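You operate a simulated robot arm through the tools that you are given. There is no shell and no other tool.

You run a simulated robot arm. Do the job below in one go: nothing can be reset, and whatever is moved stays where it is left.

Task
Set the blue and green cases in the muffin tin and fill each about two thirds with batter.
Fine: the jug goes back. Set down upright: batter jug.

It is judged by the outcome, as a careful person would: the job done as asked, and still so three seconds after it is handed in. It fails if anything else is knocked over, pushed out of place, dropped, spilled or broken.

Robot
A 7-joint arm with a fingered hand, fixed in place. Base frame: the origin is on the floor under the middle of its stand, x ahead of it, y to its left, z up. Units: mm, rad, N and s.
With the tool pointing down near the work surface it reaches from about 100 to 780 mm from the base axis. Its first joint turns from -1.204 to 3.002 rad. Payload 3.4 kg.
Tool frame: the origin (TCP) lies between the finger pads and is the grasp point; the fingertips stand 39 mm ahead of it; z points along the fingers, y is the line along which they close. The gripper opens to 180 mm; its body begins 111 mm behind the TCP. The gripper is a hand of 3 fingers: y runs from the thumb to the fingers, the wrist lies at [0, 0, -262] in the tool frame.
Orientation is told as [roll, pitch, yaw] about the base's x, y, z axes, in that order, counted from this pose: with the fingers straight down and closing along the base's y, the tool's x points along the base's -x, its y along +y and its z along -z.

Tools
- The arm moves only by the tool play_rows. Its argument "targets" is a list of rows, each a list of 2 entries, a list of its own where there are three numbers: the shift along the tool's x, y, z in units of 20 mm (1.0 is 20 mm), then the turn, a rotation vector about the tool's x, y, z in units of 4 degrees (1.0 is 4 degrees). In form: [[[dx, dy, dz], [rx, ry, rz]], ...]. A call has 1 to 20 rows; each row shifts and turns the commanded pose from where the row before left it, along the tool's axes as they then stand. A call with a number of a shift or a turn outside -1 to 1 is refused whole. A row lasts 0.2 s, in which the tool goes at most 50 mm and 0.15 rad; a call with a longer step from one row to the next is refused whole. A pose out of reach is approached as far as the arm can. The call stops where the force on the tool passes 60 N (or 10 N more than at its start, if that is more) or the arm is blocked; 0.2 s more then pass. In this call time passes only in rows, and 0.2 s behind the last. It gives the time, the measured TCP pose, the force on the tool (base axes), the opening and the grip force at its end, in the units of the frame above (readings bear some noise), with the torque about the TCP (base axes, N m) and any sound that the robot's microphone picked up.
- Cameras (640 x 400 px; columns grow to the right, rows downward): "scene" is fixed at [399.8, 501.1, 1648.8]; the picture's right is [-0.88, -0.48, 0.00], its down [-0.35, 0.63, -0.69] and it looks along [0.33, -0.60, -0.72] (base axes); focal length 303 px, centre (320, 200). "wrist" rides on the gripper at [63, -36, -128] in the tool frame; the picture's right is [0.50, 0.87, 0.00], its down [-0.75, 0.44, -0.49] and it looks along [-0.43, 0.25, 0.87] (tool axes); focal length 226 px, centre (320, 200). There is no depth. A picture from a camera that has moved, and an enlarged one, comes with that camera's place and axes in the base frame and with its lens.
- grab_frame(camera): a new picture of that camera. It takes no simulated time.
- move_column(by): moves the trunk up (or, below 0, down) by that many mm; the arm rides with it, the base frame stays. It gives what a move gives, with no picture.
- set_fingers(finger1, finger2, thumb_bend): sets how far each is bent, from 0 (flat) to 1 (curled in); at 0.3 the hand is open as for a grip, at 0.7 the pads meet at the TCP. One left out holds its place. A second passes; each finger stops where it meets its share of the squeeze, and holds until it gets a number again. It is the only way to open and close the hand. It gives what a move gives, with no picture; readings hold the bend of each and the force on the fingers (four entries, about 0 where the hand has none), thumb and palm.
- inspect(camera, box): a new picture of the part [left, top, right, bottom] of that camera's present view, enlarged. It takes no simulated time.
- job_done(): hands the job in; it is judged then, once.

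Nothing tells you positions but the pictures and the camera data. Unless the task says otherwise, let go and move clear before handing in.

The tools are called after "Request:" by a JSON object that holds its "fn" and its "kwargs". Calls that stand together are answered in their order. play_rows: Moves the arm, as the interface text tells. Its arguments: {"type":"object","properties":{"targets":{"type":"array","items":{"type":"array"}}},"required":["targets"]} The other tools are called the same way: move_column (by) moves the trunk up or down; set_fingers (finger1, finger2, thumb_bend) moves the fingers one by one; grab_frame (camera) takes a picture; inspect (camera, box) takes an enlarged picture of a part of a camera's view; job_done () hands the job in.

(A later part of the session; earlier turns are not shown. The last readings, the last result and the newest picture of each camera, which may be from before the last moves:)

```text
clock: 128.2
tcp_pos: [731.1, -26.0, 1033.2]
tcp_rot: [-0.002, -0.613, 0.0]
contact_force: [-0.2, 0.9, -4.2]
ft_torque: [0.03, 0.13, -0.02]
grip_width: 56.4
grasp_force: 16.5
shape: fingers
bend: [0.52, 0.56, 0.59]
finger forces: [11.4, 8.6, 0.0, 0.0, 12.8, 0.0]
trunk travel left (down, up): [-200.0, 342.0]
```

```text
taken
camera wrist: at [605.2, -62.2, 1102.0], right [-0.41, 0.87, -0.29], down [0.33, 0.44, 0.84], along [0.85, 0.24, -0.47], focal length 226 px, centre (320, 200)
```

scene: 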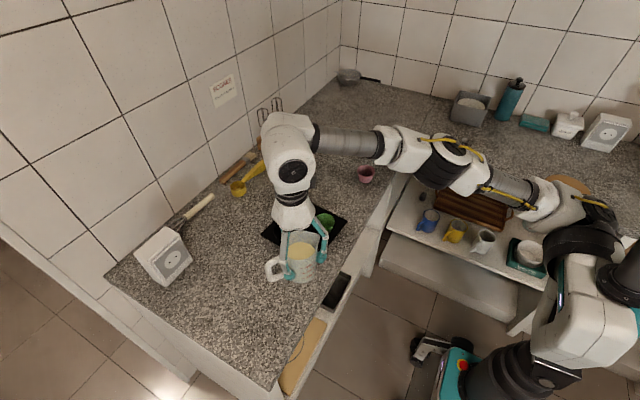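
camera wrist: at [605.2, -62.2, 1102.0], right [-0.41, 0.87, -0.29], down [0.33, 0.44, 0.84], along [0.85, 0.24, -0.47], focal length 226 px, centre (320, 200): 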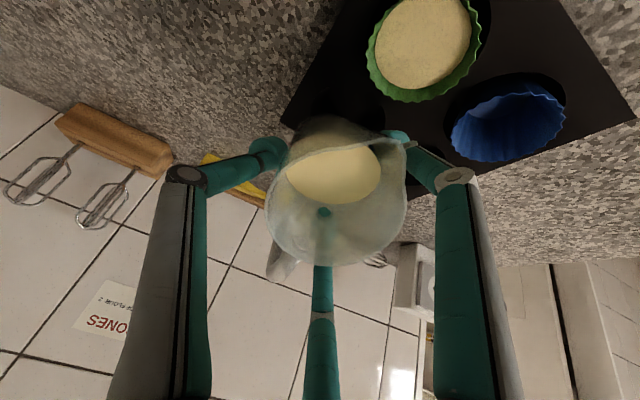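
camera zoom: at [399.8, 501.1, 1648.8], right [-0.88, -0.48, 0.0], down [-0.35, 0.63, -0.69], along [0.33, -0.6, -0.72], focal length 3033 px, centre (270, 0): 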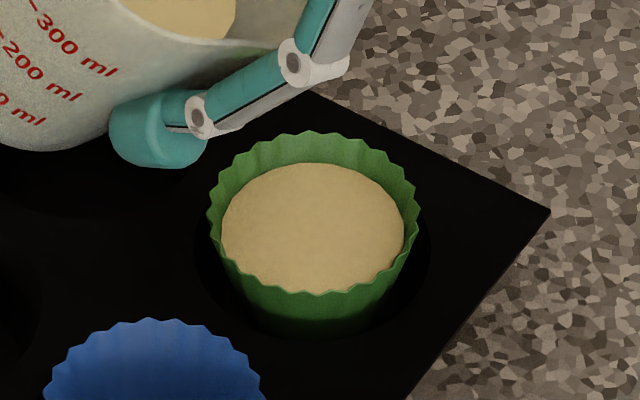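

The green case is done at about 70% of its height. I'll move the jug sideways over to the blue case.

Request:
{"fn": "play_rows", "kwargs": {"targets": [[[-0.018, 0.3, 0.013], [0, 0, 0]], [[-0.018, 0.5, 0.013], [0, 0, 0]], [[-0.018, 0.55, 0.013], [0, 0, 0]], [[-0.018, 0.55, 0.013], [0, 0, 0]], [[-0.018, 0.55, 0.013], [0, 0, 0]], [[-0.018, 0.55, 0.013], [0, 0, 0]], [[-0.018, 0.55, 0.013], [0, 0, 0]], [[-0.018, 0.45, 0.013], [0, 0, 0]], [[-0.018, 0.285, 0.013], [0, 0, 0]]]}}

Request:
{"fn": "grab_frame", "kwargs": {"camera": "wrist"}}

Request:
{"fn": "inspect", "kwargs": {"camera": "scene", "box": [260, 160, 360, 280]}}

```text
clock: 130.2
tcp_pos: [733.9, 59.2, 1031.9]
tcp_rot: [0.0, -0.613, 0.0]
contact_force: [0.5, -0.2, -3.1]
ft_torque: [-0.01, 0.1, -0.02]
grip_width: 56.8
grasp_force: 16.3
shape: fingers
bend: [0.52, 0.56, 0.59]
finger forces: [11.4, 8.4, 0.1, 0.0, 12.8, 0.0]
trunk travel left (down, up): [-200.0, 342.0]
```

```text
taken
camera wrist: at [609.0, 24.1, 1101.3], right [-0.41, 0.87, -0.29], down [0.33, 0.44, 0.84], along [0.85, 0.24, -0.47], focal length 226 px, centre (320, 200)
```

wrist: 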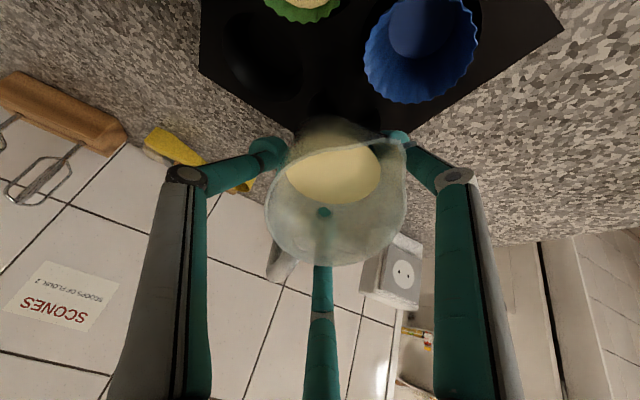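

```text
3.33 times, centred on (310, 220) of scene
camera zoom: at [399.8, 501.1, 1648.8], right [-0.88, -0.48, 0.0], down [-0.35, 0.63, -0.69], along [0.33, -0.6, -0.72], focal length 1011 px, centre (353, 133)
```

zoom: 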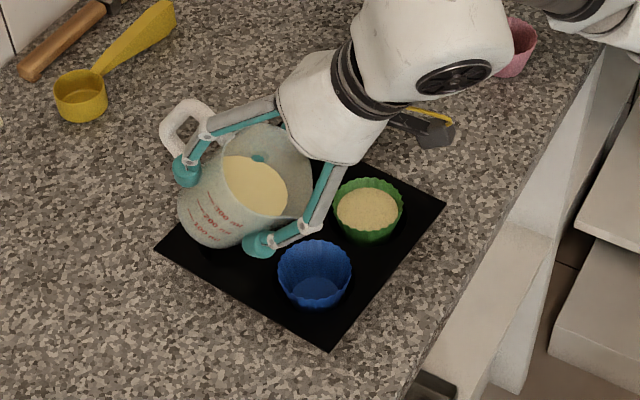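

The spout is aligned over the blue case the same way as before. I'll tilt back to the pour angle.

Request:
{"fn": "play_rows", "kwargs": {"targets": [[[0, 0, 0], [0, -0.95, 0]], [[0, 0, 0], [0, -0.95, 0]], [[0, 0, 0], [0, -0.95, 0]], [[0, 0, 0], [0, -0.95, 0]], [[0.012, 0, -0.012], [0, -0.5, 0]], [[0.012, 0, -0.012], [0, -0.5, 0]], [[0, 0, 0], [0, 0, 0]]]}}

Request:
{"fn": "inspect", "kwargs": {"camera": "scene", "box": [280, 195, 340, 260]}}

Request:
{"fn": "inspect", "kwargs": {"camera": "wrist", "box": [260, 0, 520, 220]}}

```text
clock: 131.8
tcp_pos: [733.9, 60.2, 1032.5]
tcp_rot: [-0.002, -0.949, 0.0]
contact_force: [-0.3, 0.7, -3.1]
ft_torque: [-0.01, 0.14, -0.02]
grip_width: 56.6
grasp_force: 16.3
shape: fingers
bend: [0.52, 0.56, 0.59]
finger forces: [11.6, 8.3, 0.0, 0.0, 12.6, 0.1]
trunk travel left (down, up): [-200.0, 342.0]
```

```text
6.15 times, centred on (310, 228) of scene
camera zoom: at [399.8, 501.1, 1648.8], right [-0.88, -0.48, 0.0], down [-0.35, 0.63, -0.69], along [0.33, -0.6, -0.72], focal length 1866 px, centre (382, 31)
```

zoom: 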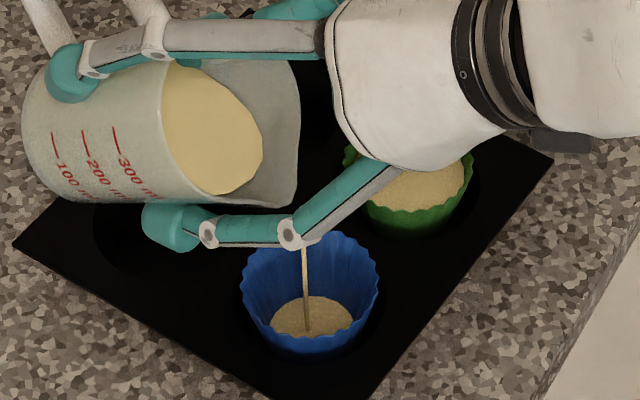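

```text
1.82 times, centred on (390, 110) of wrist
camera zoom: at [593.3, 24.1, 1056.9], right [-0.29, 0.87, -0.41], down [0.04, 0.44, 0.9], along [0.96, 0.25, -0.16], focal length 411 px, centre (193, 364)
```

zoom: 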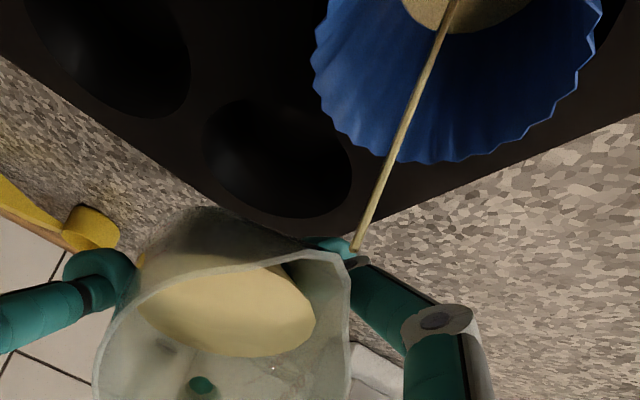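

It's flowing cleanly into the blue case. I'll increase the tilt a little and hold.

Request:
{"fn": "play_rows", "kwargs": {"targets": [[[0.012, 0, -0.012], [0, -0.25, 0]], [[0.012, 0, -0.012], [0, -0.25, 0]], [[0.012, 0, -0.012], [0, -0.25, 0]], [[0, 0, 0], [0, 0, 0]], [[0, 0, 0], [0, 0, 0]], [[0, 0, 0], [0, 0, 0]]]}}

Request:
{"fn": "inspect", "kwargs": {"camera": "scene", "box": [290, 210, 330, 250]}}

Request:
{"fn": "inspect", "kwargs": {"camera": "wrist", "box": [260, 0, 520, 220]}}

```text
clock: 133.2
tcp_pos: [733.6, 58.4, 1032.8]
tcp_rot: [-0.002, -1.001, 0.001]
contact_force: [-0.5, -0.5, -2.6]
ft_torque: [-0.01, 0.12, -0.02]
grip_width: 56.4
grasp_force: 16.2
shape: fingers
bend: [0.52, 0.56, 0.59]
finger forces: [11.6, 8.3, 0.0, 0.0, 12.6, 0.0]
trunk travel left (down, up): [-200.0, 342.0]
```

```text
10.00 times, centred on (310, 230) of scene
camera zoom: at [399.8, 501.1, 1648.8], right [-0.88, -0.48, 0.0], down [-0.35, 0.63, -0.69], along [0.33, -0.6, -0.72], focal length 3033 px, centre (420, -100)
```

zoom: 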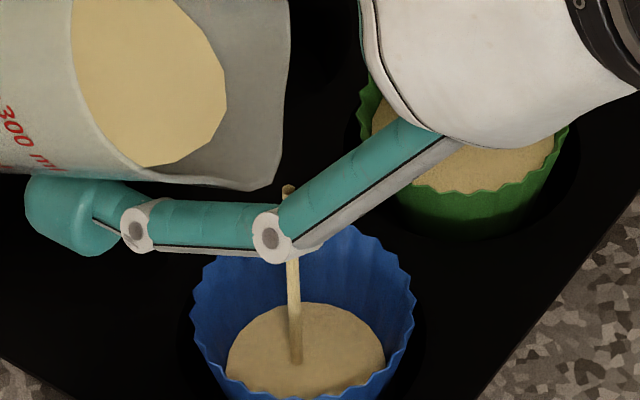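

```text
1.82 times, centred on (390, 110) of wrist
camera zoom: at [591.5, 23.3, 1049.5], right [-0.27, 0.87, -0.42], down [-0.01, 0.44, 0.9], along [0.96, 0.24, -0.11], focal length 411 px, centre (193, 364)
```

zoom: 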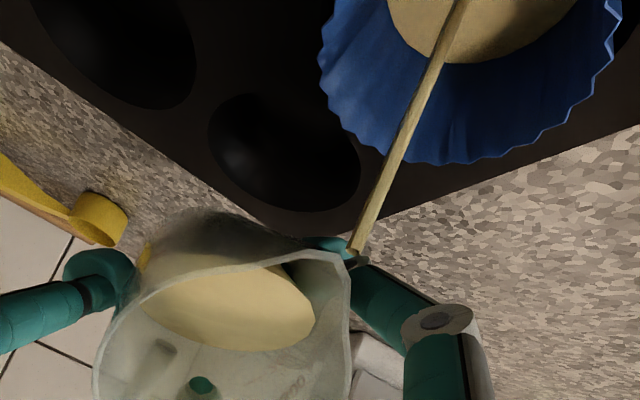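

About a third full. I'll hold a bit more at this flow.

Request:
{"fn": "play_rows", "kwargs": {"targets": [[[0.012, 0, -0.012], [0, -0.25, 0]], [[0, 0, 0], [0, 0, 0]], [[0, 0, 0], [0, 0, 0]], [[0, 0, 0], [0, 0, 0]]]}}

Request:
{"fn": "inspect", "kwargs": {"camera": "scene", "box": [290, 215, 330, 255]}}

```text
clock: 134.2
tcp_pos: [733.0, 59.0, 1033.3]
tcp_rot: [-0.001, -1.02, 0.0]
contact_force: [0.5, -1.0, -3.3]
ft_torque: [-0.04, 0.1, -0.03]
grip_width: 56.7
grasp_force: 16.5
shape: fingers
bend: [0.52, 0.56, 0.59]
finger forces: [11.6, 8.3, 0.1, 0.1, 12.6, 0.0]
trunk travel left (down, up): [-200.0, 342.0]
```

```text
10.00 times, centred on (310, 235) of scene
camera zoom: at [399.8, 501.1, 1648.8], right [-0.88, -0.48, 0.0], down [-0.35, 0.63, -0.69], along [0.33, -0.6, -0.72], focal length 3033 px, centre (420, -150)
```

zoom: 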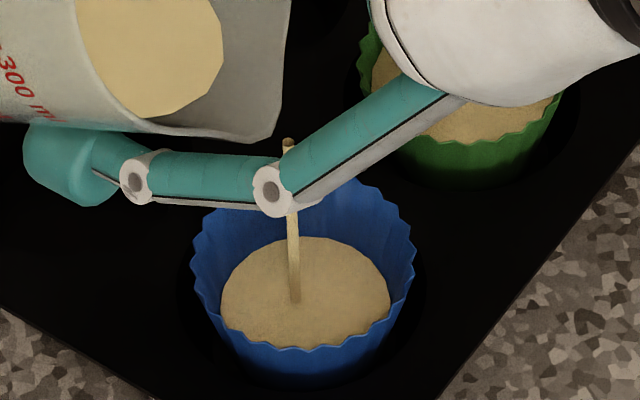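

About 48%. I'll hold around 0.8 s more.

Request:
{"fn": "play_rows", "kwargs": {"targets": [[[0, 0, 0], [0, -0.15, 0]], [[0, 0, 0], [0, 0, 0]], [[0, 0, 0], [0, 0, 0]]]}}

Request:
{"fn": "inspect", "kwargs": {"camera": "scene", "box": [290, 215, 330, 255]}}

```text
clock: 135.0
tcp_pos: [732.6, 58.5, 1033.6]
tcp_rot: [-0.003, -1.031, 0.0]
contact_force: [-0.2, 0.0, -3.2]
ft_torque: [0.0, 0.09, 0.0]
grip_width: 56.7
grasp_force: 16.3
shape: fingers
bend: [0.52, 0.56, 0.59]
finger forces: [11.6, 8.3, 0.0, 0.0, 12.5, 0.0]
trunk travel left (down, up): [-200.0, 342.0]
```

```text
10.00 times, centred on (310, 235) of scene
camera zoom: at [399.8, 501.1, 1648.8], right [-0.88, -0.48, 0.0], down [-0.35, 0.63, -0.69], along [0.33, -0.6, -0.72], focal length 3033 px, centre (420, -150)
```

zoom: 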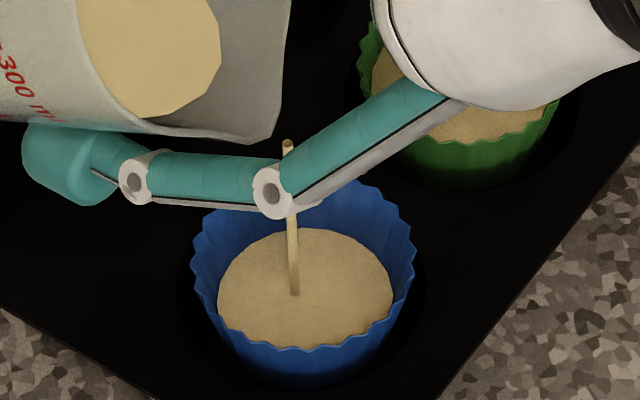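

Request:
{"fn": "play_rows", "kwargs": {"targets": [[[0.012, 0, -0.012], [0, -0.25, 0]], [[0, 0, 0], [0, 0, 0]], [[0, 0, 0], [0, 0, 0]], [[0, 0, 0], [0, 0, 0]]]}}

Request:
{"fn": "inspect", "kwargs": {"camera": "scene", "box": [290, 215, 330, 255]}}

```text
clock: 136.0
tcp_pos: [732.3, 58.2, 1032.6]
tcp_rot: [-0.001, -1.047, 0.0]
contact_force: [0.2, 0.5, -3.0]
ft_torque: [0.0, 0.11, -0.03]
grip_width: 56.5
grasp_force: 16.7
shape: fingers
bend: [0.52, 0.56, 0.59]
finger forces: [11.6, 8.3, 0.0, 0.0, 12.6, 0.1]
trunk travel left (down, up): [-200.0, 342.0]
```

```text
10.00 times, centred on (310, 235) of scene
camera zoom: at [399.8, 501.1, 1648.8], right [-0.88, -0.48, 0.0], down [-0.35, 0.63, -0.69], along [0.33, -0.6, -0.72], focal length 3033 px, centre (420, -150)
```

zoom: 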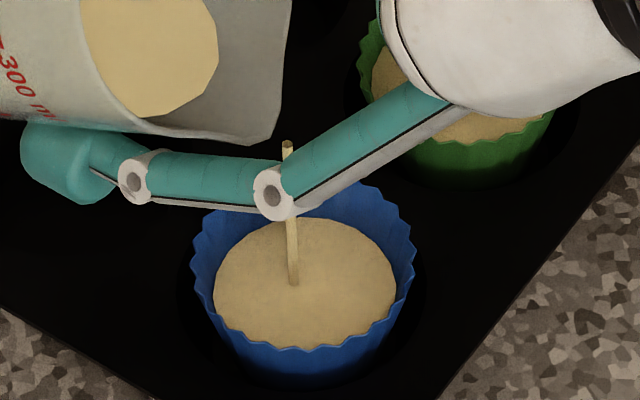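

About 65%. One short hold more and then I'll tilt back to stop.

Request:
{"fn": "play_rows", "kwargs": {"targets": [[[0, 0, 0], [0, 0, 0]], [[0, 0, 0], [0, 0, 0]], [[0, 0, 0], [0, 1, 0]], [[0, 0, 0], [0, 1, 0]], [[0, 0, 0], [0, 1, 0]], [[0, 0, 0], [0, 1, 0]], [[0, 0, 0], [0, 1, 0]], [[0, 0, 0], [0, 1, 0]]]}}

Request:
{"fn": "inspect", "kwargs": {"camera": "scene", "box": [290, 215, 330, 255]}}

Request:
{"fn": "inspect", "kwargs": {"camera": "wrist", "box": [260, 0, 520, 220]}}

```text
clock: 137.8
tcp_pos: [732.4, 59.5, 1032.8]
tcp_rot: [0.0, -0.627, 0.002]
contact_force: [-0.3, 0.0, -2.1]
ft_torque: [-0.02, 0.08, -0.02]
grip_width: 56.3
grasp_force: 16.0
shape: fingers
bend: [0.52, 0.56, 0.59]
finger forces: [11.4, 8.5, 0.1, 0.0, 12.7, 0.0]
trunk travel left (down, up): [-200.0, 342.0]
```

```text
10.00 times, centred on (310, 235) of scene
camera zoom: at [399.8, 501.1, 1648.8], right [-0.88, -0.48, 0.0], down [-0.35, 0.63, -0.69], along [0.33, -0.6, -0.72], focal length 3033 px, centre (420, -150)
```

zoom: 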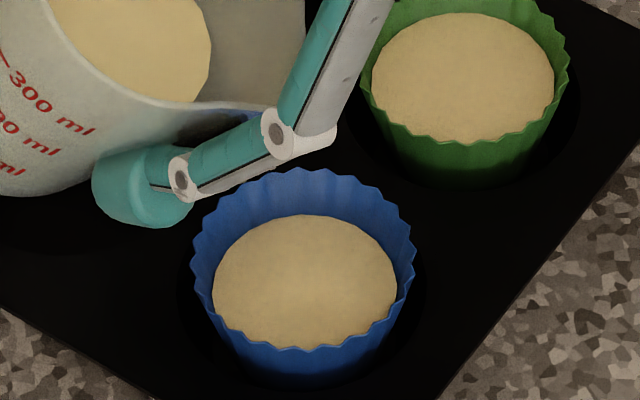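

```text
1.82 times, centred on (390, 110) of wrist
camera zoom: at [605.9, 23.8, 1099.7], right [-0.41, 0.87, -0.29], down [0.32, 0.44, 0.84], along [0.86, 0.25, -0.46], focal length 411 px, centre (193, 364)
```

zoom: 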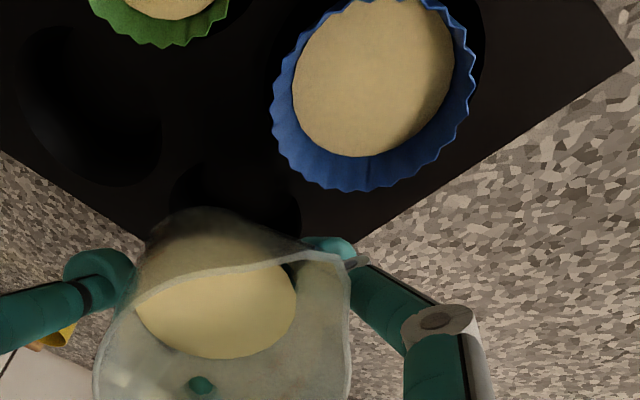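

The blue case is about 60–62%, a bit lower than green. I'll top it up slightly.

Request:
{"fn": "play_rows", "kwargs": {"targets": [[[0, 0, 0], [0, -1, 0]], [[0, 0, 0], [0, -1, 0]], [[0, 0, 0], [0, -1, 0]], [[0, 0, 0], [0, -1, 0]], [[0, 0, 0], [0, -1, 0]], [[0, 0, 0], [0, -1, 0]], [[0.012, 0, -0.012], [0, -0.4, 0]], [[0, 0, 0], [0, 0, 0]]]}}

Request:
{"fn": "inspect", "kwargs": {"camera": "scene", "box": [290, 215, 330, 255]}}

```text
clock: 139.6
tcp_pos: [732.8, 58.8, 1033.2]
tcp_rot: [-0.003, -1.075, 0.0]
contact_force: [-0.3, -0.7, -2.0]
ft_torque: [-0.02, 0.08, 0.0]
grip_width: 56.4
grasp_force: 16.5
shape: fingers
bend: [0.52, 0.56, 0.59]
finger forces: [11.7, 8.3, 0.0, 0.0, 12.6, 0.0]
trunk travel left (down, up): [-200.0, 342.0]
```

```text
10.00 times, centred on (310, 235) of scene
camera zoom: at [399.8, 501.1, 1648.8], right [-0.88, -0.48, 0.0], down [-0.35, 0.63, -0.69], along [0.33, -0.6, -0.72], focal length 3033 px, centre (420, -150)
```

zoom: 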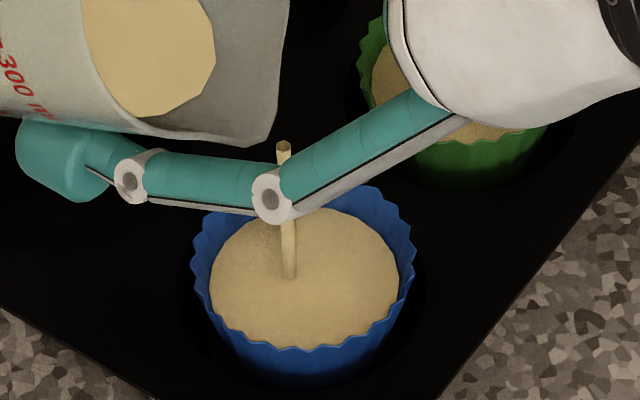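

About 66%. A brief moment more, then I'll stop.

Request:
{"fn": "play_rows", "kwargs": {"targets": [[[0, 0, 0], [0, 0, 0]], [[0, 0, 0], [0, 1, 0]], [[0, 0, 0], [0, 1, 0]], [[0, 0, 0], [0, 1, 0]], [[0, 0, 0], [0, 1, 0]], [[0, 0, 0], [0, 1, 0]], [[0, 0, 0], [0, 1, 0]]]}}

Request:
{"fn": "inspect", "kwargs": {"camera": "scene", "box": [290, 205, 340, 255]}}

Request:
{"fn": "inspect", "kwargs": {"camera": "wrist", "box": [260, 0, 520, 220]}}

```text
clock: 141.2
tcp_pos: [731.6, 58.8, 1033.2]
tcp_rot: [-0.001, -0.655, 0.0]
contact_force: [0.0, -0.4, -3.0]
ft_torque: [0.0, 0.07, 0.0]
grip_width: 56.3
grasp_force: 16.8
shape: fingers
bend: [0.52, 0.56, 0.59]
finger forces: [11.4, 8.6, 0.0, 0.0, 12.6, 0.1]
trunk travel left (down, up): [-200.0, 342.0]
```

```text
8.00 times, centred on (315, 230) of scene
camera zoom: at [399.8, 501.1, 1648.8], right [-0.88, -0.48, 0.0], down [-0.35, 0.63, -0.69], along [0.33, -0.6, -0.72], focal length 2426 px, centre (360, -40)
```

zoom: 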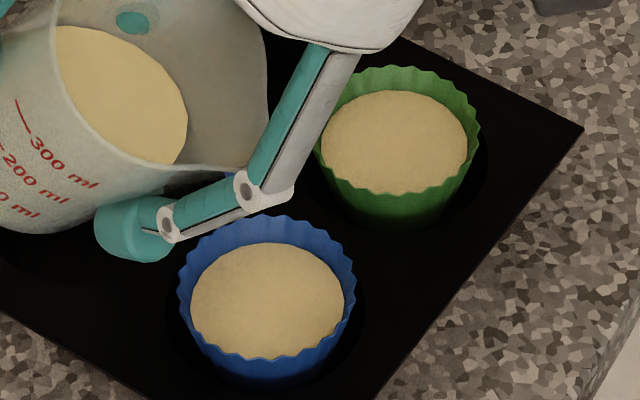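

```text
1.82 times, centred on (390, 110) of wrist
camera zoom: at [604.0, 23.8, 1096.0], right [-0.4, 0.87, -0.31], down [0.3, 0.44, 0.85], along [0.87, 0.25, -0.43], focal length 411 px, centre (193, 364)
```

zoom: 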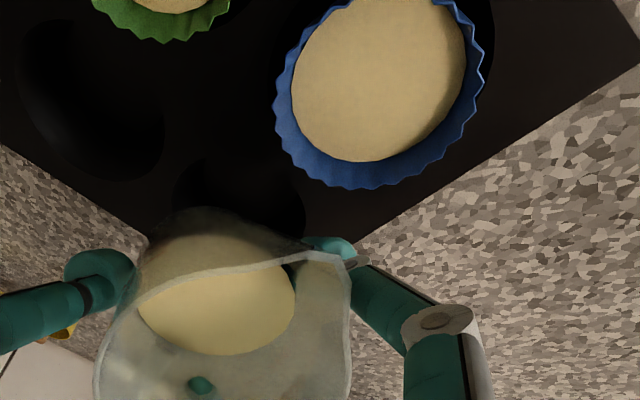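

Both cases are now filled to about 70% of their height and evenly matched. I'll raise the jug, move it away from the tin toward the robot, and bring it upright.

Request:
{"fn": "play_rows", "kwargs": {"targets": [[[-0.305, 0, -0.397], [0, 0, 0]], [[-0.609, 0, -0.793], [0, 0, 0]], [[-0.305, 0, -0.397], [0, 0, 0]], [[0.3, 0.35, -0.28], [0, 0, 0]], [[0.434, 0.507, -0.397], [0, 0.3, 0]], [[0.434, 0.507, -0.397], [0, 0, 0]], [[0.434, 0.507, -0.397], [0, 0, 0]], [[0.434, 0.507, -0.397], [0, 0, 0]], [[0.434, 0.507, -0.397], [0, 0, 0]], [[0.434, 0.507, -0.397], [0, 0, 0]], [[0.13, 0.16, -0.12], [0, 0, 0]]]}}

Request:
{"fn": "grab_frame", "kwargs": {"camera": "scene"}}

Request:
{"fn": "grab_frame", "kwargs": {"camera": "wrist"}}

```text
clock: 143.6
tcp_pos: [650.3, 130.0, 1080.1]
tcp_rot: [-0.001, -0.636, -0.001]
contact_force: [-0.2, 0.1, -2.6]
ft_torque: [-0.03, 0.09, -0.03]
grip_width: 56.5
grasp_force: 16.2
shape: fingers
bend: [0.52, 0.56, 0.59]
finger forces: [11.4, 8.5, 0.0, 0.0, 12.6, 0.1]
trunk travel left (down, up): [-200.0, 342.0]
```

```text
taken
```

scene: 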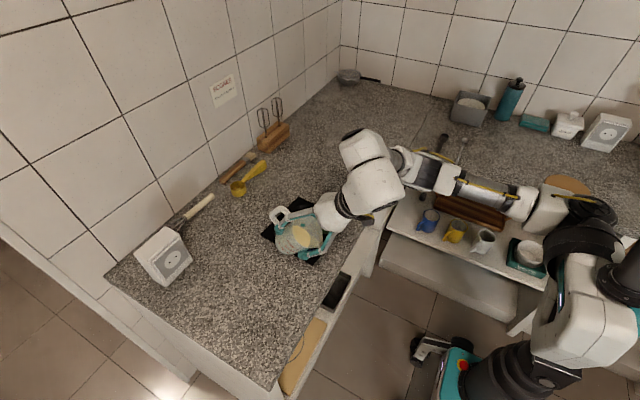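

```text
taken
camera wrist: at [523.6, 94.6, 1146.2], right [-0.4, 0.87, -0.3], down [0.32, 0.44, 0.84], along [0.86, 0.24, -0.45], focal length 226 px, centre (320, 200)
```

wrist: 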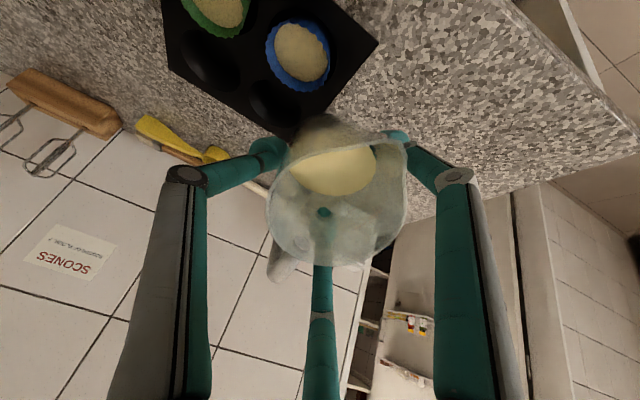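

Clear of the tin. I'll bring the jug upright.

Request:
{"fn": "play_rows", "kwargs": {"targets": [[[0, 0, 0], [0, 0.911, 0]], [[0, 0, 0], [0, 0.911, 0]], [[0, 0, 0], [0, 0.911, 0]], [[0, 0, 0], [0, 0.911, 0]], [[0, 0, 0], [0, 0.911, 0]], [[0, 0, 0], [0, 0.911, 0]], [[0, 0, 0], [0, 0.911, 0]], [[0, 0, 0], [0, 0.911, 0]], [[0, 0, 0], [0, 0.911, 0]], [[0, 0, 0], [0, 0.911, 0]]]}}

Request:
{"fn": "play_rows", "kwargs": {"targets": [[[0, 0, 0], [0, 0, -0.9]], [[0, 0, 0], [0, 0, -0.9]], [[0, 0, 0], [0, 0, -0.9]], [[0, 0, 0], [0, 0, -0.9]], [[0, 0, 0], [0, 0, -0.9]], [[0, 0, 0], [0, 0, -0.9]], [[0, 0, 0], [0, 0, -0.9]], [[0, 0, 0], [0, 0, -0.9]], [[0, 0, 0], [0, 0, -0.9]], [[0, 0, 0], [0, 0, -0.9]], [[0, 0, 0], [0, 0, -0.9]], [[0, 0, 0], [0, 0, -0.9]], [[0, 0, 0], [0, 0, -0.9]], [[0, 0, 0], [0, 0, -0.9]], [[0, 0, 0], [0, 0, -0.9]], [[0, 0, 0], [0, 0, -0.9]], [[0, 0, 0], [0, 0, -0.9]], [[0, 0, 0], [0, 0, -0.9]], [[0, 0, 0], [0, 0, -0.9]]]}}

Request:
{"fn": "play_rows", "kwargs": {"targets": [[[0, 0, 0], [0, 0, -0.9]], [[0, 0, 0], [0, 0, -0.9]], [[0, 0, 0], [0, 0, -0.9]], [[0, 0, 0], [0, 0, -0.9]], [[0, 0, 0], [0, 0, -0.9]], [[0, 0, 0], [0, 0, -0.9]], [[0, 0, 0], [0, 0, -0.9]], [[0, 0, 0], [0, 0, -0.9]], [[0, 0, 0], [0, 0, -0.9]], [[0, 0, 0], [0, 0, -0.9]], [[0, 0, 0], [0, 0, -0.9]], [[0, 0, 0], [0, 0, -0.25]]]}}

Request:
{"fn": "grab_frame", "kwargs": {"camera": "wrist"}}

Request:
{"fn": "inspect", "kwargs": {"camera": "scene", "box": [220, 160, 360, 320]}}

```text
clock: 145.8
tcp_pos: [650.0, 130.8, 1080.3]
tcp_rot: [-0.001, -0.001, -0.001]
contact_force: [0.4, 0.2, -2.6]
ft_torque: [0.01, 0.03, -0.01]
grip_width: 56.5
grasp_force: 15.7
shape: fingers
bend: [0.52, 0.56, 0.59]
finger forces: [10.8, 8.9, 0.0, 0.1, 12.7, 0.1]
trunk travel left (down, up): [-200.0, 342.0]
```

```text
clock: 149.8
tcp_pos: [649.7, 131.4, 1080.4]
tcp_rot: [0.0, 0.002, 1.195]
contact_force: [0.5, 0.3, -2.5]
ft_torque: [-0.04, 0.01, 0.0]
grip_width: 56.0
grasp_force: 16.4
shape: fingers
bend: [0.52, 0.56, 0.59]
finger forces: [10.9, 8.9, 0.0, 0.1, 12.7, 0.0]
trunk travel left (down, up): [-200.0, 342.0]
```

```text
clock: 152.4
tcp_pos: [651.3, 130.3, 1082.0]
tcp_rot: [0.001, 0.003, 1.904]
contact_force: [-1.7, -0.1, -2.6]
ft_torque: [0.0, -0.02, 0.0]
grip_width: 56.1
grasp_force: 15.8
shape: fingers
bend: [0.52, 0.56, 0.59]
finger forces: [10.9, 8.9, 0.0, 0.0, 12.7, 0.1]
trunk travel left (down, up): [-200.0, 342.0]
```

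```text
taken
camera wrist: at [704.8, 83.3, 1209.3], right [-0.66, -0.75, 0.0], down [-0.66, 0.57, 0.49], along [-0.37, 0.32, -0.87], focal length 226 px, centre (320, 200)
```

wrist: 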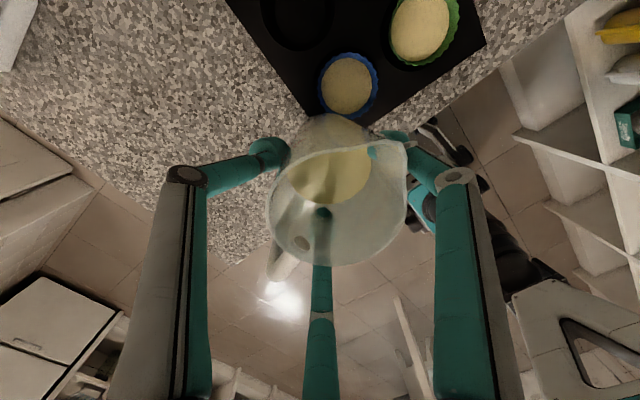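

```text
2.50 times, centred on (290, 240) of scene
camera zoom: at [399.8, 501.1, 1648.8], right [-0.88, -0.48, 0.0], down [-0.35, 0.63, -0.69], along [0.33, -0.6, -0.72], focal length 758 px, centre (395, 100)
```

zoom: 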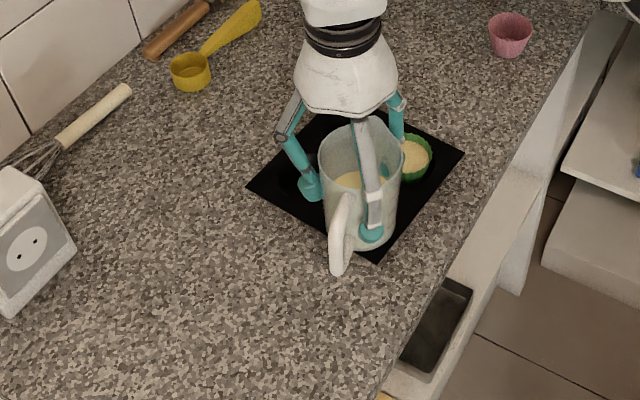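

The jug is upright and yawed back to its original heading. I'll move over the free counter spot and lower it.

Request:
{"fn": "play_rows", "kwargs": {"targets": [[[-0.562, -0.019, 0], [0, 0, 0]], [[-0.562, -0.019, 0], [0, 0, 0]], [[-0.562, -0.019, 0], [0, 0, 0]], [[-0.562, -0.019, 0], [0, 0, 0]], [[-0.562, -0.019, 0], [0, 0, 0]], [[0, 0, 0.6], [0, 0, 0]], [[0, 0, 0.8], [0, 0, 0]], [[0, 0, 0.8], [0, 0, 0]], [[0, 0, 0.8], [0, 0, 0]], [[0, 0, 0.6], [0, 0, 0]], [[0, 0, 0.4], [0, 0, 0]]]}}

Request:
{"fn": "inspect", "kwargs": {"camera": "scene", "box": [230, 200, 330, 320]}}

```text
clock: 154.8
tcp_pos: [634.5, 183.7, 1001.4]
tcp_rot: [0.002, 0.001, 1.899]
contact_force: [0.1, 0.0, -2.4]
ft_torque: [-0.02, -0.05, 0.02]
grip_width: 56.1
grasp_force: 15.8
shape: fingers
bend: [0.52, 0.56, 0.59]
finger forces: [11.1, 8.9, 0.1, 0.0, 12.8, 0.1]
trunk travel left (down, up): [-200.0, 342.0]
```

```text
3.33 times, centred on (280, 260) of scene
camera zoom: at [399.8, 501.1, 1648.8], right [-0.88, -0.48, 0.0], down [-0.35, 0.63, -0.69], along [0.33, -0.6, -0.72], focal length 1011 px, centre (453, 0)
```

zoom: 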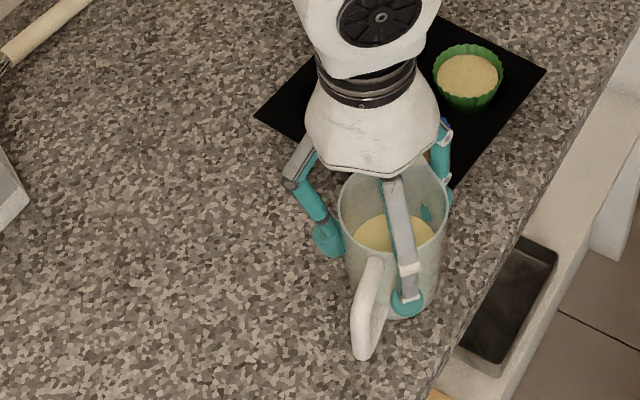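

Request:
{"fn": "play_rows", "kwargs": {"targets": [[[0, 0, 0.2], [0, 0, 0]], [[0, 0, 0.2], [0, 0, 0]], [[0, 0, 0.075], [0, 0, 0]]]}}

Request:
{"fn": "play_rows", "kwargs": {"targets": [[[0, 0, 0.05], [0, 0, 0]], [[0, 0, 0.05], [0, 0, 0]]]}}

```text
clock: 155.6
tcp_pos: [633.6, 184.7, 991.8]
tcp_rot: [0.001, 0.003, 1.901]
contact_force: [-0.8, -0.2, -2.9]
ft_torque: [-0.05, -0.03, 0.01]
grip_width: 56.0
grasp_force: 16.1
shape: fingers
bend: [0.52, 0.56, 0.59]
finger forces: [11.0, 8.9, 0.0, 0.0, 12.7, 0.1]
trunk travel left (down, up): [-200.0, 342.0]
```

```text
clock: 156.2
tcp_pos: [634.6, 183.1, 989.9]
tcp_rot: [0.0, 0.001, 1.9]
contact_force: [1.6, 0.0, 0.2]
ft_torque: [-0.04, -0.03, 0.0]
grip_width: 56.5
grasp_force: 16.2
shape: fingers
bend: [0.52, 0.56, 0.59]
finger forces: [10.7, 8.7, 0.0, 0.0, 13.3, 0.1]
trunk travel left (down, up): [-200.0, 342.0]
```

The jug is resting on the counter. I'll release gradually.

Request:
{"fn": "set_fingers", "kwargs": {"finger1": 0.53, "finger2": 0.565, "thumb_bend": 0.585}}

Request:
{"fn": "set_fingers", "kwargs": {"finger1": 0.49, "finger2": 0.52, "thumb_bend": 0.54}}

Request:
{"fn": "set_fingers", "kwargs": {"finger1": 0.4, "finger2": 0.4, "thumb_bend": 0.4}}

Request:
{"fn": "inspect", "kwargs": {"camera": "scene", "box": [230, 200, 330, 320]}}

Request:
{"fn": "inspect", "kwargs": {"camera": "wrist", "box": [190, 90, 450, 270]}}

```text
clock: 157.2
tcp_pos: [633.3, 183.3, 989.3]
tcp_rot: [0.001, 0.002, 1.901]
contact_force: [0.7, -0.7, -0.4]
ft_torque: [-0.01, 0.01, 0.0]
grip_width: 58.5
grasp_force: 2.0
shape: fingers
bend: [0.51, 0.56, 0.56]
finger forces: [1.6, 0.4, 0.0, 0.0, 2.6, 0.0]
trunk travel left (down, up): [-200.0, 342.0]
```

```text
clock: 158.2
tcp_pos: [634.4, 184.5, 990.1]
tcp_rot: [0.0, 0.002, 1.9]
contact_force: [0.3, -0.2, 0.2]
ft_torque: [0.01, -0.02, 0.0]
grip_width: 66.4
grasp_force: 0.0
shape: fingers
bend: [0.49, 0.52, 0.54]
finger forces: [0.0, 0.0, 0.1, 0.0, 0.0, 0.0]
trunk travel left (down, up): [-200.0, 342.0]
```

```text
clock: 159.2
tcp_pos: [634.3, 183.9, 988.6]
tcp_rot: [0.0, 0.002, 1.901]
contact_force: [0.0, -0.3, 0.1]
ft_torque: [0.02, 0.01, -0.03]
grip_width: 112.1
grasp_force: 0.1
shape: fingers
bend: [0.4, 0.4, 0.4]
finger forces: [0.1, 0.0, 0.0, 0.1, 0.1, 0.0]
trunk travel left (down, up): [-200.0, 342.0]
```

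```text
3.33 times, centred on (280, 260) of scene
camera zoom: at [399.8, 501.1, 1648.8], right [-0.88, -0.48, 0.0], down [-0.35, 0.63, -0.69], along [0.33, -0.6, -0.72], focal length 1011 px, centre (453, 0)
```

zoom: 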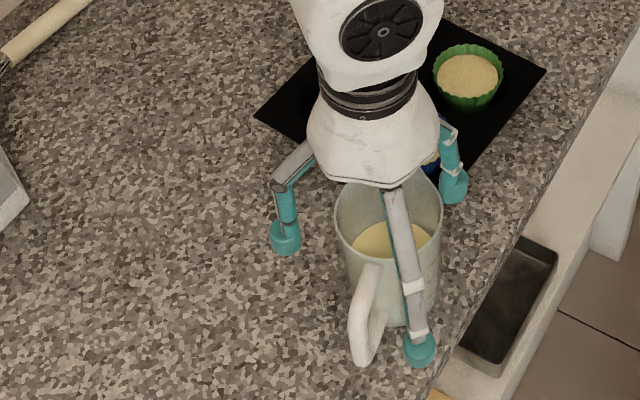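

```text
2.22 times, centred on (320, 180) of wrist
camera zoom: at [687.9, 136.7, 1117.5], right [-0.66, -0.75, 0.0], down [-0.66, 0.57, 0.49], along [-0.37, 0.32, -0.87], focal length 502 px, centre (320, 244)
```

zoom: 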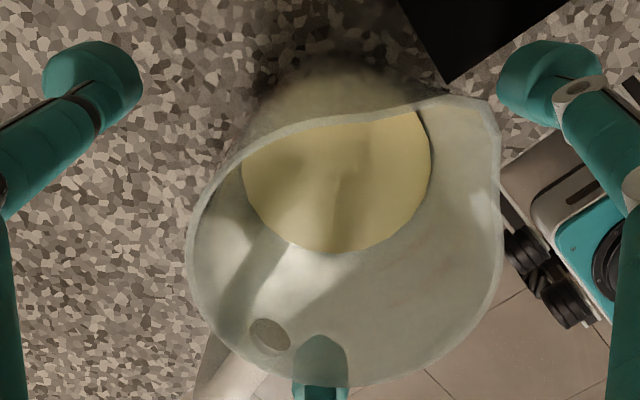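

The jug stands upright and is released. It's rather near the counter edge and the job mentions the jug going back, so I'll return it to its original spot with the same tilted grip as before. First I raise the hand and reorient.

Request:
{"fn": "play_rows", "kwargs": {"targets": [[[0, 0, -0.5], [0, 0, 0]], [[0, 0, -1], [0, 0, 0]], [[0, 0, -1], [0, 0, 0]], [[0, 0, -1], [0, 0, 0]], [[0, 0, -1], [0, 0, 0]], [[0, 0, -1], [0, 0, 0]], [[0, 0, -0.5], [0, 0, 0]], [[0.317, 0.973, 0.233], [0, 0, -0.7]], [[0.317, 0.973, 0.233], [0, 0, -0.675]], [[0.317, 0.973, 0.233], [0, 0, 0]]]}}

Request:
{"fn": "set_fingers", "kwargs": {"finger1": 0.36, "finger2": 0.36, "thumb_bend": 0.34}}

Request:
{"fn": "play_rows", "kwargs": {"targets": [[[0, 0, 0], [0.868, -0.209, 0]], [[0, 0, 0], [0.868, -0.209, 0]], [[0, 0, 0], [0.868, -0.209, 0]], [[0, 0, 0], [0.868, -0.209, 0]], [[0, 0, 0], [0.868, -0.209, 0]], [[0, 0, 0], [0.868, -0.209, 0]], [[0, 0, 0], [0.868, -0.209, 0]]]}}

Request:
{"fn": "grab_frame", "kwargs": {"camera": "wrist"}}

Request:
{"fn": "inspect", "kwargs": {"camera": "scene", "box": [220, 180, 360, 320]}}

```text
clock: 161.4
tcp_pos: [586.5, 144.1, 1094.7]
tcp_rot: [0.0, -0.001, 1.999]
contact_force: [0.0, 0.0, -0.2]
ft_torque: [0.03, -0.01, -0.02]
grip_width: 112.2
grasp_force: 0.1
shape: fingers
bend: [0.4, 0.4, 0.4]
finger forces: [0.0, 0.1, 0.0, 0.0, 0.0, 0.1]
trunk travel left (down, up): [-200.0, 342.0]
```

```text
clock: 162.4
tcp_pos: [586.6, 144.3, 1095.2]
tcp_rot: [0.0, 0.002, 1.996]
contact_force: [-0.1, -0.6, 0.1]
ft_torque: [-0.04, -0.03, 0.02]
grip_width: 132.0
grasp_force: 0.1
shape: fingers
bend: [0.36, 0.36, 0.34]
finger forces: [0.0, 0.1, 0.0, 0.0, 0.0, 0.0]
trunk travel left (down, up): [-200.0, 342.0]
```

```text
clock: 164.0
tcp_pos: [586.7, 144.1, 1095.6]
tcp_rot: [-0.428, -0.098, 2.019]
contact_force: [-0.1, 0.3, -0.5]
ft_torque: [0.0, -0.03, -0.04]
grip_width: 132.0
grasp_force: 0.1
shape: fingers
bend: [0.36, 0.36, 0.34]
finger forces: [0.0, 0.0, 0.0, 0.1, 0.0, 0.1]
trunk travel left (down, up): [-200.0, 342.0]
```

```text
taken
camera wrist: at [600.7, 67.6, 1220.3], right [-0.51, -0.76, -0.41], down [-0.85, 0.39, 0.34], along [-0.1, 0.52, -0.85], focal length 226 px, centre (320, 200)
```

wrist: 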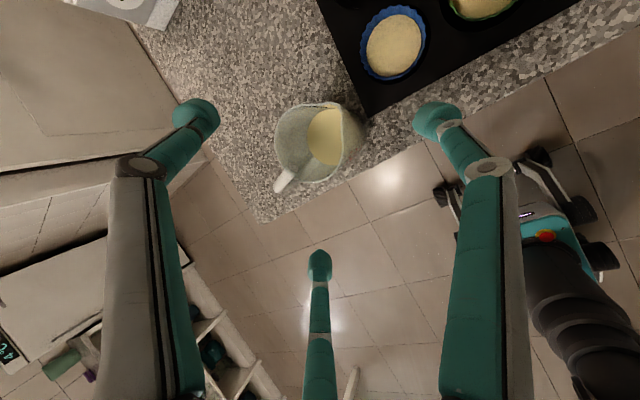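

```text
2.86 times, centred on (290, 250) of scene
camera zoom: at [399.8, 501.1, 1648.8], right [-0.88, -0.48, 0.0], down [-0.35, 0.63, -0.69], along [0.33, -0.6, -0.72], focal length 867 px, centre (406, 57)
```

zoom: 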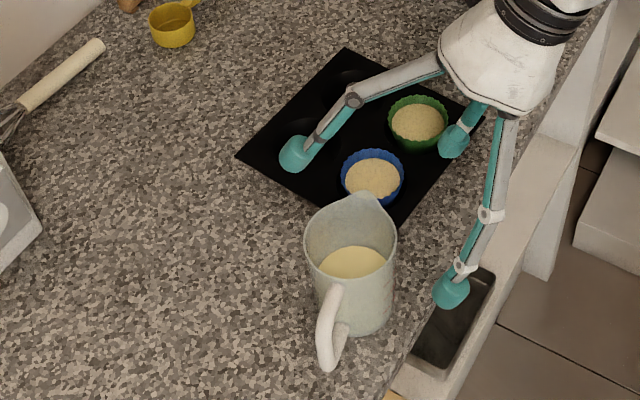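

Request:
{"fn": "inspect", "kwargs": {"camera": "wrist", "box": [260, 80, 380, 200]}}

Request:
{"fn": "inspect", "kwargs": {"camera": "scene", "box": [280, 185, 350, 255]}}

```text
3.33 times, centred on (320, 140) of wrist
camera zoom: at [600.7, 67.6, 1220.3], right [-0.51, -0.76, -0.41], down [-0.85, 0.39, 0.34], along [-0.1, 0.52, -0.85], focal length 754 px, centre (320, 400)
```

zoom: 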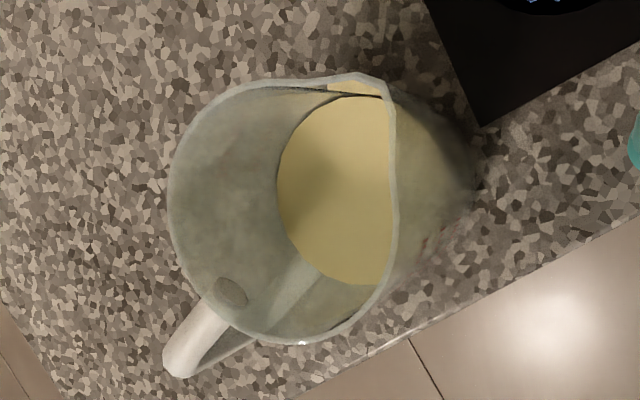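

```text
5.71 times, centred on (315, 220) of scene
camera zoom: at [399.8, 501.1, 1648.8], right [-0.88, -0.48, 0.0], down [-0.35, 0.63, -0.69], along [0.33, -0.6, -0.72], focal length 1733 px, centre (349, 86)
```

zoom: 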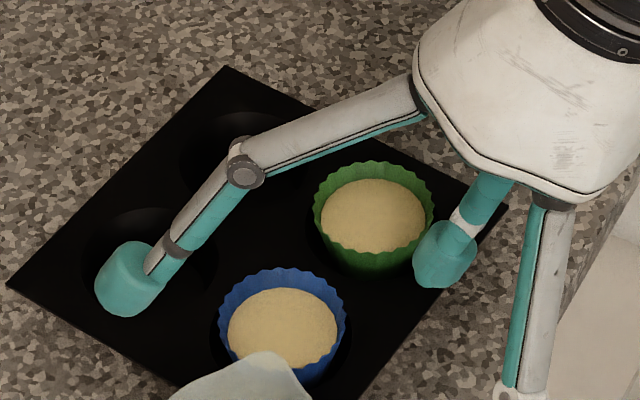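

The jug axis is at about (631, 177). I'll keep the two near fingers narrower so the spout-side one stays clear of the blue case, and approach along the tool axis.

Request:
{"fn": "set_fingers", "kwargs": {"finger1": 0.45, "finger2": 0.45, "thumb_bend": 0.35}}

Request:
{"fn": "play_rows", "kwargs": {"targets": [[[0.04, -0.028, 0.9], [0, 0, 0]], [[0.04, -0.028, 0.9], [0, 0, 0]], [[0.04, -0.028, 0.9], [0, 0, 0]]]}}

Request:
{"fn": "grab_frame", "kwargs": {"camera": "wrist"}}

Request:
{"fn": "inspect", "kwargs": {"camera": "scene", "box": [240, 200, 350, 320]}}

```text
clock: 165.0
tcp_pos: [586.2, 144.4, 1095.1]
tcp_rot: [-0.426, -0.098, 2.018]
contact_force: [-0.1, -0.3, 0.0]
ft_torque: [0.01, -0.01, 0.01]
grip_width: 113.7
grasp_force: 0.0
shape: fingers
bend: [0.45, 0.45, 0.35]
finger forces: [0.0, 0.0, 0.1, 0.0, 0.0, 0.0]
trunk travel left (down, up): [-200.0, 342.0]
```

```text
clock: 165.8
tcp_pos: [606.8, 155.8, 1046.5]
tcp_rot: [-0.424, -0.098, 2.02]
contact_force: [0.8, 0.1, 0.6]
ft_torque: [0.01, 0.0, 0.01]
grip_width: 113.6
grasp_force: 0.0
shape: fingers
bend: [0.45, 0.45, 0.35]
finger forces: [0.0, 0.0, 0.0, 0.0, 0.0, 0.0]
trunk travel left (down, up): [-200.0, 342.0]
```

```text
taken
camera wrist: at [621.6, 80.6, 1171.3], right [-0.51, -0.76, -0.4], down [-0.85, 0.39, 0.34], along [-0.1, 0.52, -0.85], focal length 226 px, centre (320, 200)
```

wrist: 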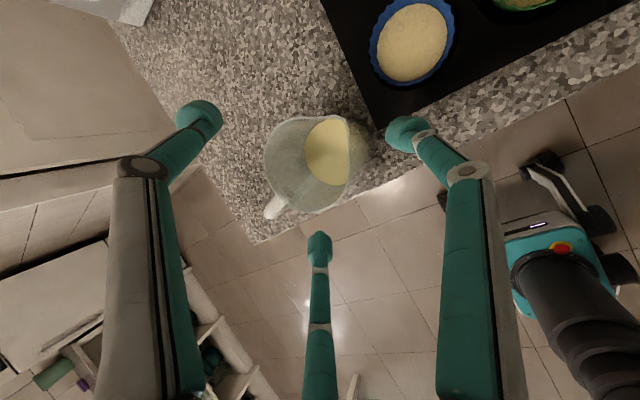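

```text
3.33 times, centred on (295, 260) of scene
camera zoom: at [399.8, 501.1, 1648.8], right [-0.88, -0.48, 0.0], down [-0.35, 0.63, -0.69], along [0.33, -0.6, -0.72], focal length 1011 px, centre (403, 0)
```

zoom: 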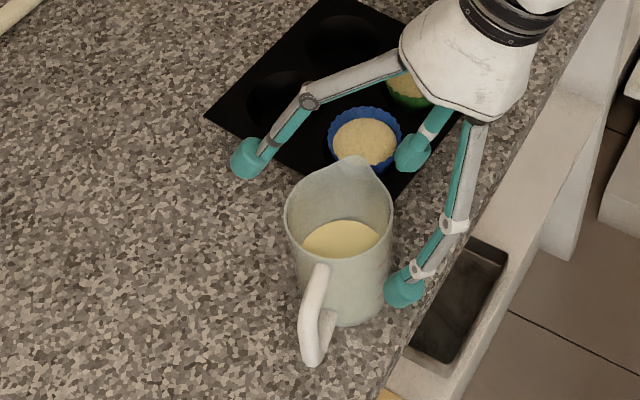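

Request:
{"fn": "play_rows", "kwargs": {"targets": [[[0.04, 0, 0.9], [0, 0, 0]], [[0.03, 0, 0.8], [0, 0, 0]], [[0.03, 0, 0.7], [0, 0, 0]]]}}

Request:
{"fn": "inspect", "kwargs": {"camera": "wrist", "box": [170, 70, 470, 290]}}

Request:
{"fn": "inspect", "kwargs": {"camera": "scene", "box": [240, 200, 350, 320]}}

```text
clock: 166.6
tcp_pos: [625.5, 166.8, 1001.6]
tcp_rot: [-0.425, -0.101, 2.019]
contact_force: [0.1, 0.3, 0.0]
ft_torque: [0.01, 0.02, 0.03]
grip_width: 113.7
grasp_force: 0.1
shape: fingers
bend: [0.45, 0.45, 0.35]
finger forces: [0.0, 0.0, 0.0, 0.0, 0.1, 0.1]
trunk travel left (down, up): [-200.0, 342.0]
```

```text
1.82 times, centred on (320, 180) of wrist
camera zoom: at [639.4, 90.7, 1126.4], right [-0.51, -0.76, -0.4], down [-0.85, 0.39, 0.34], along [-0.1, 0.52, -0.85], focal length 411 px, centre (320, 236)
```

zoom: 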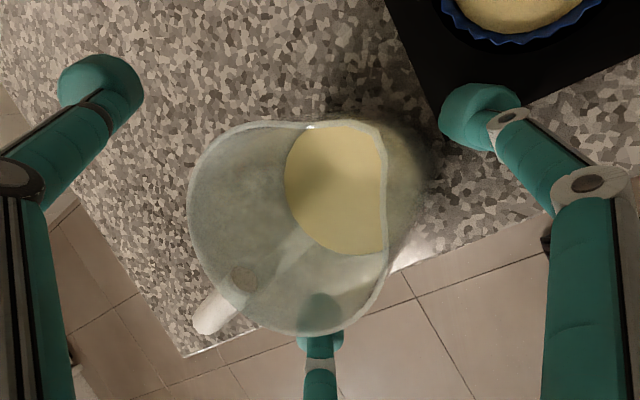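

```text
3.33 times, centred on (295, 260) of scene
camera zoom: at [399.8, 501.1, 1648.8], right [-0.88, -0.48, 0.0], down [-0.35, 0.63, -0.69], along [0.33, -0.6, -0.72], focal length 1011 px, centre (403, 0)
```

zoom: 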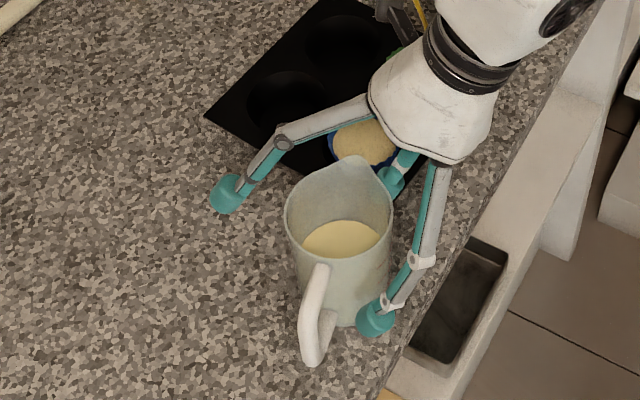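

It is well placed, so I'll close in steps as before.

Request:
{"fn": "set_fingers", "kwargs": {"finger1": 0.5, "finger2": 0.5, "thumb_bend": 0.48}}

Request:
{"fn": "set_fingers", "kwargs": {"finger1": 0.54, "finger2": 0.54, "thumb_bend": 0.53}}

Request:
{"fn": "set_fingers", "kwargs": {"finger1": 0.57, "finger2": 0.57, "thumb_bend": 0.56}}

Request:
{"fn": "inspect", "kwargs": {"camera": "wrist", "box": [170, 70, 470, 290]}}

Request:
{"fn": "inspect", "kwargs": {"camera": "scene", "box": [240, 200, 350, 320]}}

```text
clock: 167.6
tcp_pos: [623.7, 166.0, 1002.5]
tcp_rot: [-0.426, -0.097, 2.019]
contact_force: [0.2, -0.4, -0.1]
ft_torque: [-0.01, 0.01, 0.0]
grip_width: 77.4
grasp_force: 0.1
shape: fingers
bend: [0.5, 0.5, 0.48]
finger forces: [0.1, 0.0, 0.1, 0.0, 0.0, 0.0]
trunk travel left (down, up): [-200.0, 342.0]
```

```text
clock: 168.6
tcp_pos: [624.4, 165.7, 1002.1]
tcp_rot: [-0.425, -0.097, 2.02]
contact_force: [0.6, -0.4, 1.3]
ft_torque: [-0.01, 0.05, 0.02]
grip_width: 65.0
grasp_force: 2.7
shape: fingers
bend: [0.53, 0.52, 0.51]
finger forces: [1.1, 1.5, 0.0, 0.0, 2.8, 0.0]
trunk travel left (down, up): [-200.0, 342.0]
```

```text
clock: 169.6
tcp_pos: [625.7, 166.3, 1002.2]
tcp_rot: [-0.425, -0.1, 2.02]
contact_force: [2.2, 0.5, 4.0]
ft_torque: [-0.03, 0.01, 0.01]
grip_width: 63.0
grasp_force: 5.4
shape: fingers
bend: [0.53, 0.52, 0.53]
finger forces: [3.2, 3.2, 0.0, 0.0, 6.3, 0.0]
trunk travel left (down, up): [-200.0, 342.0]
```

```text
1.82 times, centred on (320, 180) of wrist
camera zoom: at [638.7, 90.4, 1127.4], right [-0.51, -0.76, -0.41], down [-0.85, 0.39, 0.34], along [-0.1, 0.52, -0.85], focal length 411 px, centre (320, 236)
```

zoom: 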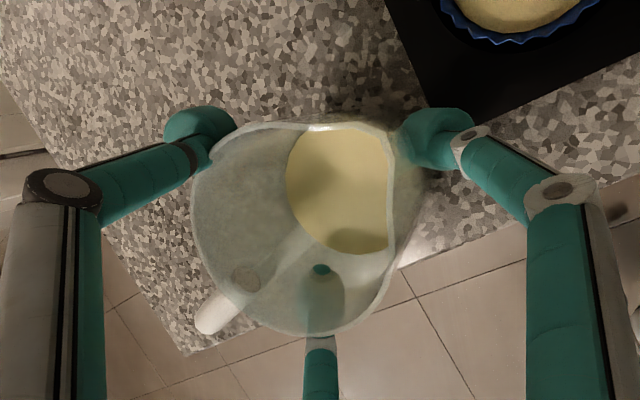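

```text
3.33 times, centred on (295, 260) of scene
camera zoom: at [399.8, 501.1, 1648.8], right [-0.88, -0.48, 0.0], down [-0.35, 0.63, -0.69], along [0.33, -0.6, -0.72], focal length 1011 px, centre (403, 0)
```

zoom: 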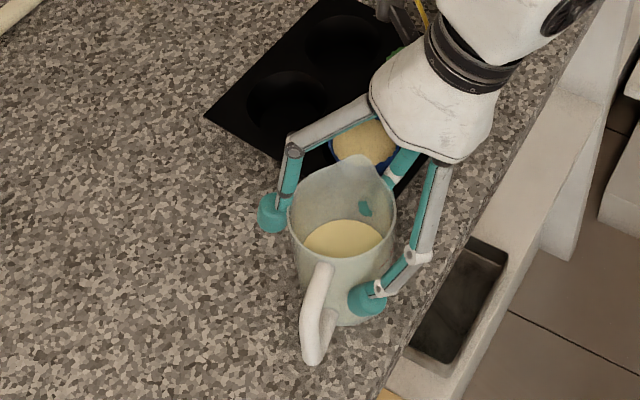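

Same good contact as before. I'll firm the grip and lift a few mm.

Request:
{"fn": "set_fingers", "kwargs": {"finger1": 0.61, "finger2": 0.61, "thumb_bend": 0.59}}

Request:
{"fn": "play_rows", "kwargs": {"targets": [[[-0.0125, -0.0515, -0.113], [0, 0, 0]], [[-0.0125, -0.0515, -0.113], [0, 0, 0]], [[0, 0, 0], [0, 0, 0]]]}}

Request:
{"fn": "inspect", "kwargs": {"camera": "wrist", "box": [170, 70, 470, 290]}}

Request:
{"fn": "inspect", "kwargs": {"camera": "scene", "box": [240, 200, 350, 320]}}

```text
clock: 170.6
tcp_pos: [624.8, 165.8, 1002.6]
tcp_rot: [-0.427, -0.098, 2.02]
contact_force: [0.6, 0.6, 5.5]
ft_torque: [-0.14, 0.11, 0.02]
grip_width: 61.0
grasp_force: 11.3
shape: fingers
bend: [0.53, 0.53, 0.54]
finger forces: [7.1, 6.7, 0.0, 0.0, 9.8, 0.1]
trunk travel left (down, up): [-200.0, 342.0]
```

```text
clock: 171.4
tcp_pos: [623.2, 167.8, 1008.0]
tcp_rot: [-0.424, -0.097, 2.018]
contact_force: [0.0, 0.6, -2.1]
ft_torque: [-0.05, 0.02, 0.01]
grip_width: 58.8
grasp_force: 10.0
shape: fingers
bend: [0.53, 0.53, 0.56]
finger forces: [6.9, 6.9, 0.0, 0.0, 6.7, 0.1]
trunk travel left (down, up): [-200.0, 342.0]
```

```text
1.82 times, centred on (320, 180) of wrist
camera zoom: at [638.4, 91.2, 1132.1], right [-0.51, -0.76, -0.4], down [-0.85, 0.39, 0.34], along [-0.1, 0.52, -0.85], focal length 411 px, centre (320, 236)
```

zoom: 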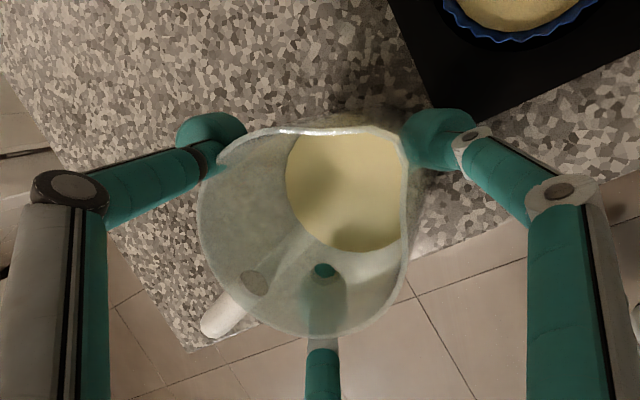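

```text
3.33 times, centred on (295, 260) of scene
camera zoom: at [399.8, 501.1, 1648.8], right [-0.88, -0.48, 0.0], down [-0.35, 0.63, -0.69], along [0.33, -0.6, -0.72], focal length 1011 px, centre (403, 0)
```

zoom: 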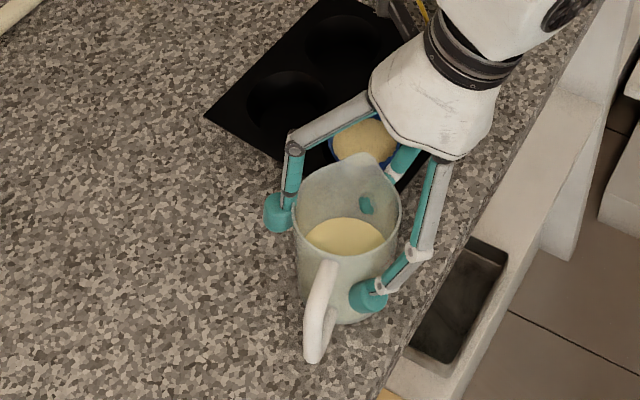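

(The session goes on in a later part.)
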